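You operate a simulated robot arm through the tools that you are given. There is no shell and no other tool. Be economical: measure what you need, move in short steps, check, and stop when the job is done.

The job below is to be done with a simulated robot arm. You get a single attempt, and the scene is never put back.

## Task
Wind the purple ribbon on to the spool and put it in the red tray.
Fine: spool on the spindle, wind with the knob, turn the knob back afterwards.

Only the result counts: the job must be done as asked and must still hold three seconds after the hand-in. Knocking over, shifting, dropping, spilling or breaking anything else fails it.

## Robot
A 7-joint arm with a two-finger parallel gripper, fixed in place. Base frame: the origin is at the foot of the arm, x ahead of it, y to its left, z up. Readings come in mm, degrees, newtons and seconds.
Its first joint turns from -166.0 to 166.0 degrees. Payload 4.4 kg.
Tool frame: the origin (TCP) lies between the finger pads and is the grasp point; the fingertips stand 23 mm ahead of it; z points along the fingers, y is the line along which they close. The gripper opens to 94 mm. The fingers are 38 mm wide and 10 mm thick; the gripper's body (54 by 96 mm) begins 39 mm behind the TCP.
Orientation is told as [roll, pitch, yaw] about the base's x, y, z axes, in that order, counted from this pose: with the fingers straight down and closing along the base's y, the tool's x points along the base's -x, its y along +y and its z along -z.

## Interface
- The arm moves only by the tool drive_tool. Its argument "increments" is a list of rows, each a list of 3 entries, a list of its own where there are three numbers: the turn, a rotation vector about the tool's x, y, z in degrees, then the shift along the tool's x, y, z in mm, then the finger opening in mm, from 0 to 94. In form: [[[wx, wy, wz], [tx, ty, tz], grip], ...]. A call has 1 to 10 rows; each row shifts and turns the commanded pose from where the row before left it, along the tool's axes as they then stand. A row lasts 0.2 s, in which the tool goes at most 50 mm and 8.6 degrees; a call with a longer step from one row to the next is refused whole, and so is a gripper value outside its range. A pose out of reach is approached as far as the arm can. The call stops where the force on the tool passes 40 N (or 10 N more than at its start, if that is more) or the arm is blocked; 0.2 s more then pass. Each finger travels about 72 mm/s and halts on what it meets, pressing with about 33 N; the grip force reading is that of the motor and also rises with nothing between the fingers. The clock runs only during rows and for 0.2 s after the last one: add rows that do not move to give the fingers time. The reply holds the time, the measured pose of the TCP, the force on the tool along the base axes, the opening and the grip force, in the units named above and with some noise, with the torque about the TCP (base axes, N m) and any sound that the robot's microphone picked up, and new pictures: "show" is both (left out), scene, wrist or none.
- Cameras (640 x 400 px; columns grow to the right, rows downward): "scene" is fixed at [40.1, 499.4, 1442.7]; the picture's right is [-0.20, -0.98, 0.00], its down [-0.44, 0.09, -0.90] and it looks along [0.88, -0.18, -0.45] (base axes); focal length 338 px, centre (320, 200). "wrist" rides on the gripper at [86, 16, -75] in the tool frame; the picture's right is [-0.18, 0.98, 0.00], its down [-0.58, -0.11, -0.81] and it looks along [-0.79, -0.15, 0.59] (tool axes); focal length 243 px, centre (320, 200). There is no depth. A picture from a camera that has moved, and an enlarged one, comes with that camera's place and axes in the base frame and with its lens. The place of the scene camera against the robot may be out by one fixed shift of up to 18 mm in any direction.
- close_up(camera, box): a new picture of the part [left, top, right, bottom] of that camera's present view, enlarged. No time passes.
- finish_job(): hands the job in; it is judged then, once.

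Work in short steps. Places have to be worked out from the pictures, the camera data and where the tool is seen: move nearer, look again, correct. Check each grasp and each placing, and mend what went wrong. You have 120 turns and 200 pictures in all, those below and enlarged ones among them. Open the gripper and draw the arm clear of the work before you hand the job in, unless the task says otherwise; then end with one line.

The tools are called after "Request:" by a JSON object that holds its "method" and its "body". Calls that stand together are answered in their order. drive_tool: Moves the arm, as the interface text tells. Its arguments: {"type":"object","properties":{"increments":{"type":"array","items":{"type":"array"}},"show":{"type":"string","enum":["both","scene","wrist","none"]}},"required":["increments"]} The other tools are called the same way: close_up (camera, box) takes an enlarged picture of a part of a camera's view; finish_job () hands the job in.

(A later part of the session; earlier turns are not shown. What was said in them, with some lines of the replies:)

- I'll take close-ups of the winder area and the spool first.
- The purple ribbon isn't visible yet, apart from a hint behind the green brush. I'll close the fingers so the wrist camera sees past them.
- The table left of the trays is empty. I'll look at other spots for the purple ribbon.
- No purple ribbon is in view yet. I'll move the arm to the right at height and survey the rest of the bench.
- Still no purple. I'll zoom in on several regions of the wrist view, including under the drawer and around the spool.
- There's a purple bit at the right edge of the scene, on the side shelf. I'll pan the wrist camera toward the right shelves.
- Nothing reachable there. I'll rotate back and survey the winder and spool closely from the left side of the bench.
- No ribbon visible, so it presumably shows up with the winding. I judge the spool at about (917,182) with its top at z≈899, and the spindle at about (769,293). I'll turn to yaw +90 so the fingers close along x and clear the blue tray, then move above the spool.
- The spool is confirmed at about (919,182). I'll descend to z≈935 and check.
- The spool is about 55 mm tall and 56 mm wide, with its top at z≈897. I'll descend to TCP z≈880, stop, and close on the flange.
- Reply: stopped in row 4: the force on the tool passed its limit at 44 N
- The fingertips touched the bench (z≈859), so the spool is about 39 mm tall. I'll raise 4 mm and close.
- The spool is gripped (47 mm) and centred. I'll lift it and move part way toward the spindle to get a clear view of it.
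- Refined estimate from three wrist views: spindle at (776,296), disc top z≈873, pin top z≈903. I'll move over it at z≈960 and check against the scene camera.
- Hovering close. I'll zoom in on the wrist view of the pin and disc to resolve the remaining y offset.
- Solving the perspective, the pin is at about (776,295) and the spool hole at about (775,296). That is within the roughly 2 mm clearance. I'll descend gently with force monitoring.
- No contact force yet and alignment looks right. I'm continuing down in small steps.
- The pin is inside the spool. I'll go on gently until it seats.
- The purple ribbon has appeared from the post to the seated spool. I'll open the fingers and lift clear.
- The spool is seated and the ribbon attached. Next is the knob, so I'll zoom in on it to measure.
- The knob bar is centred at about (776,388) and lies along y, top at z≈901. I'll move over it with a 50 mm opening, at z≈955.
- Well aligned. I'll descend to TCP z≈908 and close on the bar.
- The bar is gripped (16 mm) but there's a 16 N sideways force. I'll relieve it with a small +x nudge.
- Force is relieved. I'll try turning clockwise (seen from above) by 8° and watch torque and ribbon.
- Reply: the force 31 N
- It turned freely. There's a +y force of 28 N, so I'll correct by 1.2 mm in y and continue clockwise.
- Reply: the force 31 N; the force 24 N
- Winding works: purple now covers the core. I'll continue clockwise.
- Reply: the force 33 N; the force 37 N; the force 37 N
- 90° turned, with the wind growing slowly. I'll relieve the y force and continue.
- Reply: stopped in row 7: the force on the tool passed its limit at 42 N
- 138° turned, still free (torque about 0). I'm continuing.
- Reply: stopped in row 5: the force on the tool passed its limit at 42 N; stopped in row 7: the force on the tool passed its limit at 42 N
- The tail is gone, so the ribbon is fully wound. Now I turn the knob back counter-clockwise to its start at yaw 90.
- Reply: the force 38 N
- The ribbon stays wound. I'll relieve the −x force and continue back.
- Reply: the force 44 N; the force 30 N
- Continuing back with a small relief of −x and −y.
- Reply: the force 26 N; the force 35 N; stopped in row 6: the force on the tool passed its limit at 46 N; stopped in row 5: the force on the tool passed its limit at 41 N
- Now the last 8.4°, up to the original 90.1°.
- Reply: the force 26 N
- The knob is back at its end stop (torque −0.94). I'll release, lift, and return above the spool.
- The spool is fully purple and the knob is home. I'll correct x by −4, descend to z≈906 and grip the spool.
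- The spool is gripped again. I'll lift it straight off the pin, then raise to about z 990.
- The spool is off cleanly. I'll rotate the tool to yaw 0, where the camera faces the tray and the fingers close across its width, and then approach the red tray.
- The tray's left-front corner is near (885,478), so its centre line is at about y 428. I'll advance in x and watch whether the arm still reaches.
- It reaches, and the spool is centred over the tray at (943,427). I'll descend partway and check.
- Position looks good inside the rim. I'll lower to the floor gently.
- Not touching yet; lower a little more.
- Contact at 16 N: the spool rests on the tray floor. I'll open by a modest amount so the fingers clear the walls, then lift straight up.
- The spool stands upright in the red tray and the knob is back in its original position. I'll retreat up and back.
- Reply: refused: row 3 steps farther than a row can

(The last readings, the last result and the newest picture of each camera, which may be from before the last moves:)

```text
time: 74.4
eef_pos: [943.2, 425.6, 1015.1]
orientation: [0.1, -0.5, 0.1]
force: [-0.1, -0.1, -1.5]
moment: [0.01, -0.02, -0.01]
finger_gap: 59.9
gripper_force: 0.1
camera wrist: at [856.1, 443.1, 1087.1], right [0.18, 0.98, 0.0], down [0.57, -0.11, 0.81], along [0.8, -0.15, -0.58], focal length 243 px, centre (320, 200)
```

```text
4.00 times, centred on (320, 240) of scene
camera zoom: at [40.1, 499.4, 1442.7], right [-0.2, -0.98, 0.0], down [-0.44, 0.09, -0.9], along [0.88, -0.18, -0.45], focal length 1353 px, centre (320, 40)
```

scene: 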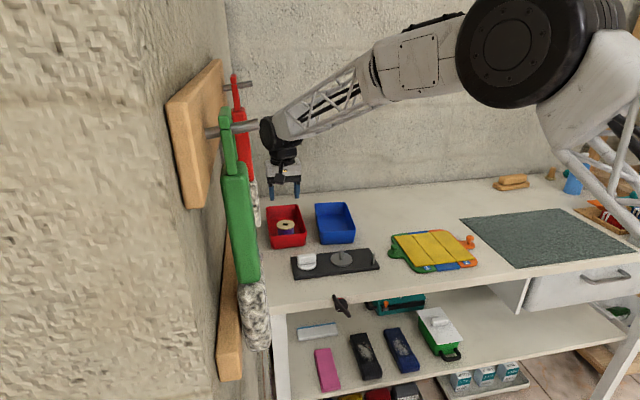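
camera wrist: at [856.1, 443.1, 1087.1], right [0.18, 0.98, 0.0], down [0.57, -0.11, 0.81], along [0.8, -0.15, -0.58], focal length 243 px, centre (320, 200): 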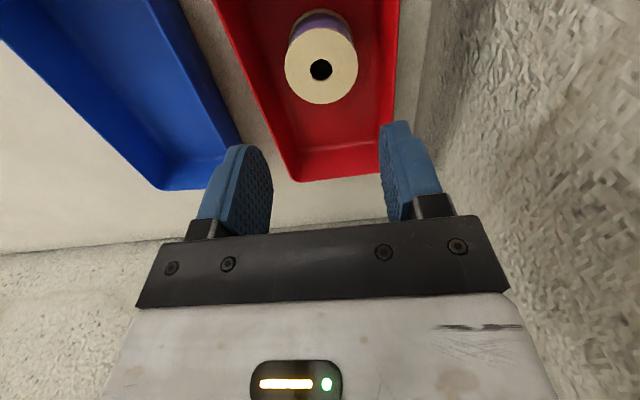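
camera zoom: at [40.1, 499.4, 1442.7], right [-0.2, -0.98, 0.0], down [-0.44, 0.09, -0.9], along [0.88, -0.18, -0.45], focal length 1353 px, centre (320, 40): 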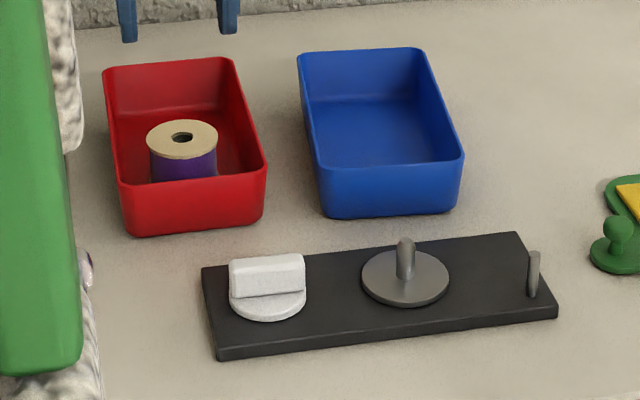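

One step was too long, so I'll retreat with smaller rows.

Request:
{"method": "drive_tool", "body": {"increments": [[[0, 0, 0], [0, 0, -40], 70], [[0, 0, 0], [0, 0, -40], 70], [[0, 0, 0], [20, -20, -30], 70], [[0, 0, 0], [35, -20, -10], 70], [[0, 0, 0], [35, -20, 0], 70], [[0, 0, 0], [35, -20, 0], 70], [[0, 0, 0], [35, -20, 0], 70], [[0, 0, 0], [0, 0, 0], 70]], "show": "scene"}}

```text
time: 76.2
eef_pos: [781.2, 324.9, 1131.7]
orientation: [0.1, -0.5, 0.1]
force: [0.3, -0.2, -0.4]
moment: [-0.04, 0.0, -0.01]
finger_gap: 70.0
gripper_force: 0.1
```

scene: 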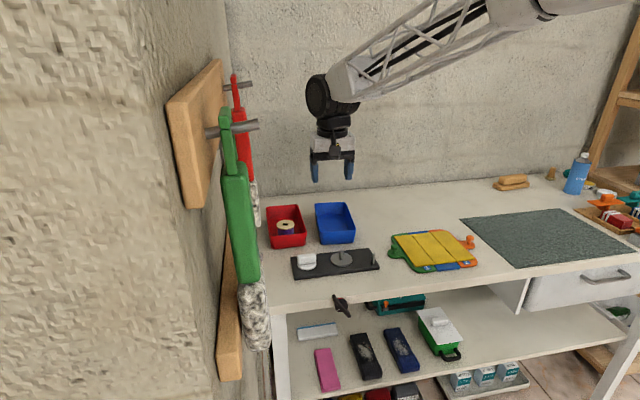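

The arm is clear and the spool rests in the red tray, so I'm handing the job in.

Request:
{"method": "finish_job", "body": {}}

```text
The job is handed in.
```

The purple ribbon is fully wound on the spool, the spool stands upright in the red tray, the knob is back at its starting position, and the arm is clear with the gripper open.
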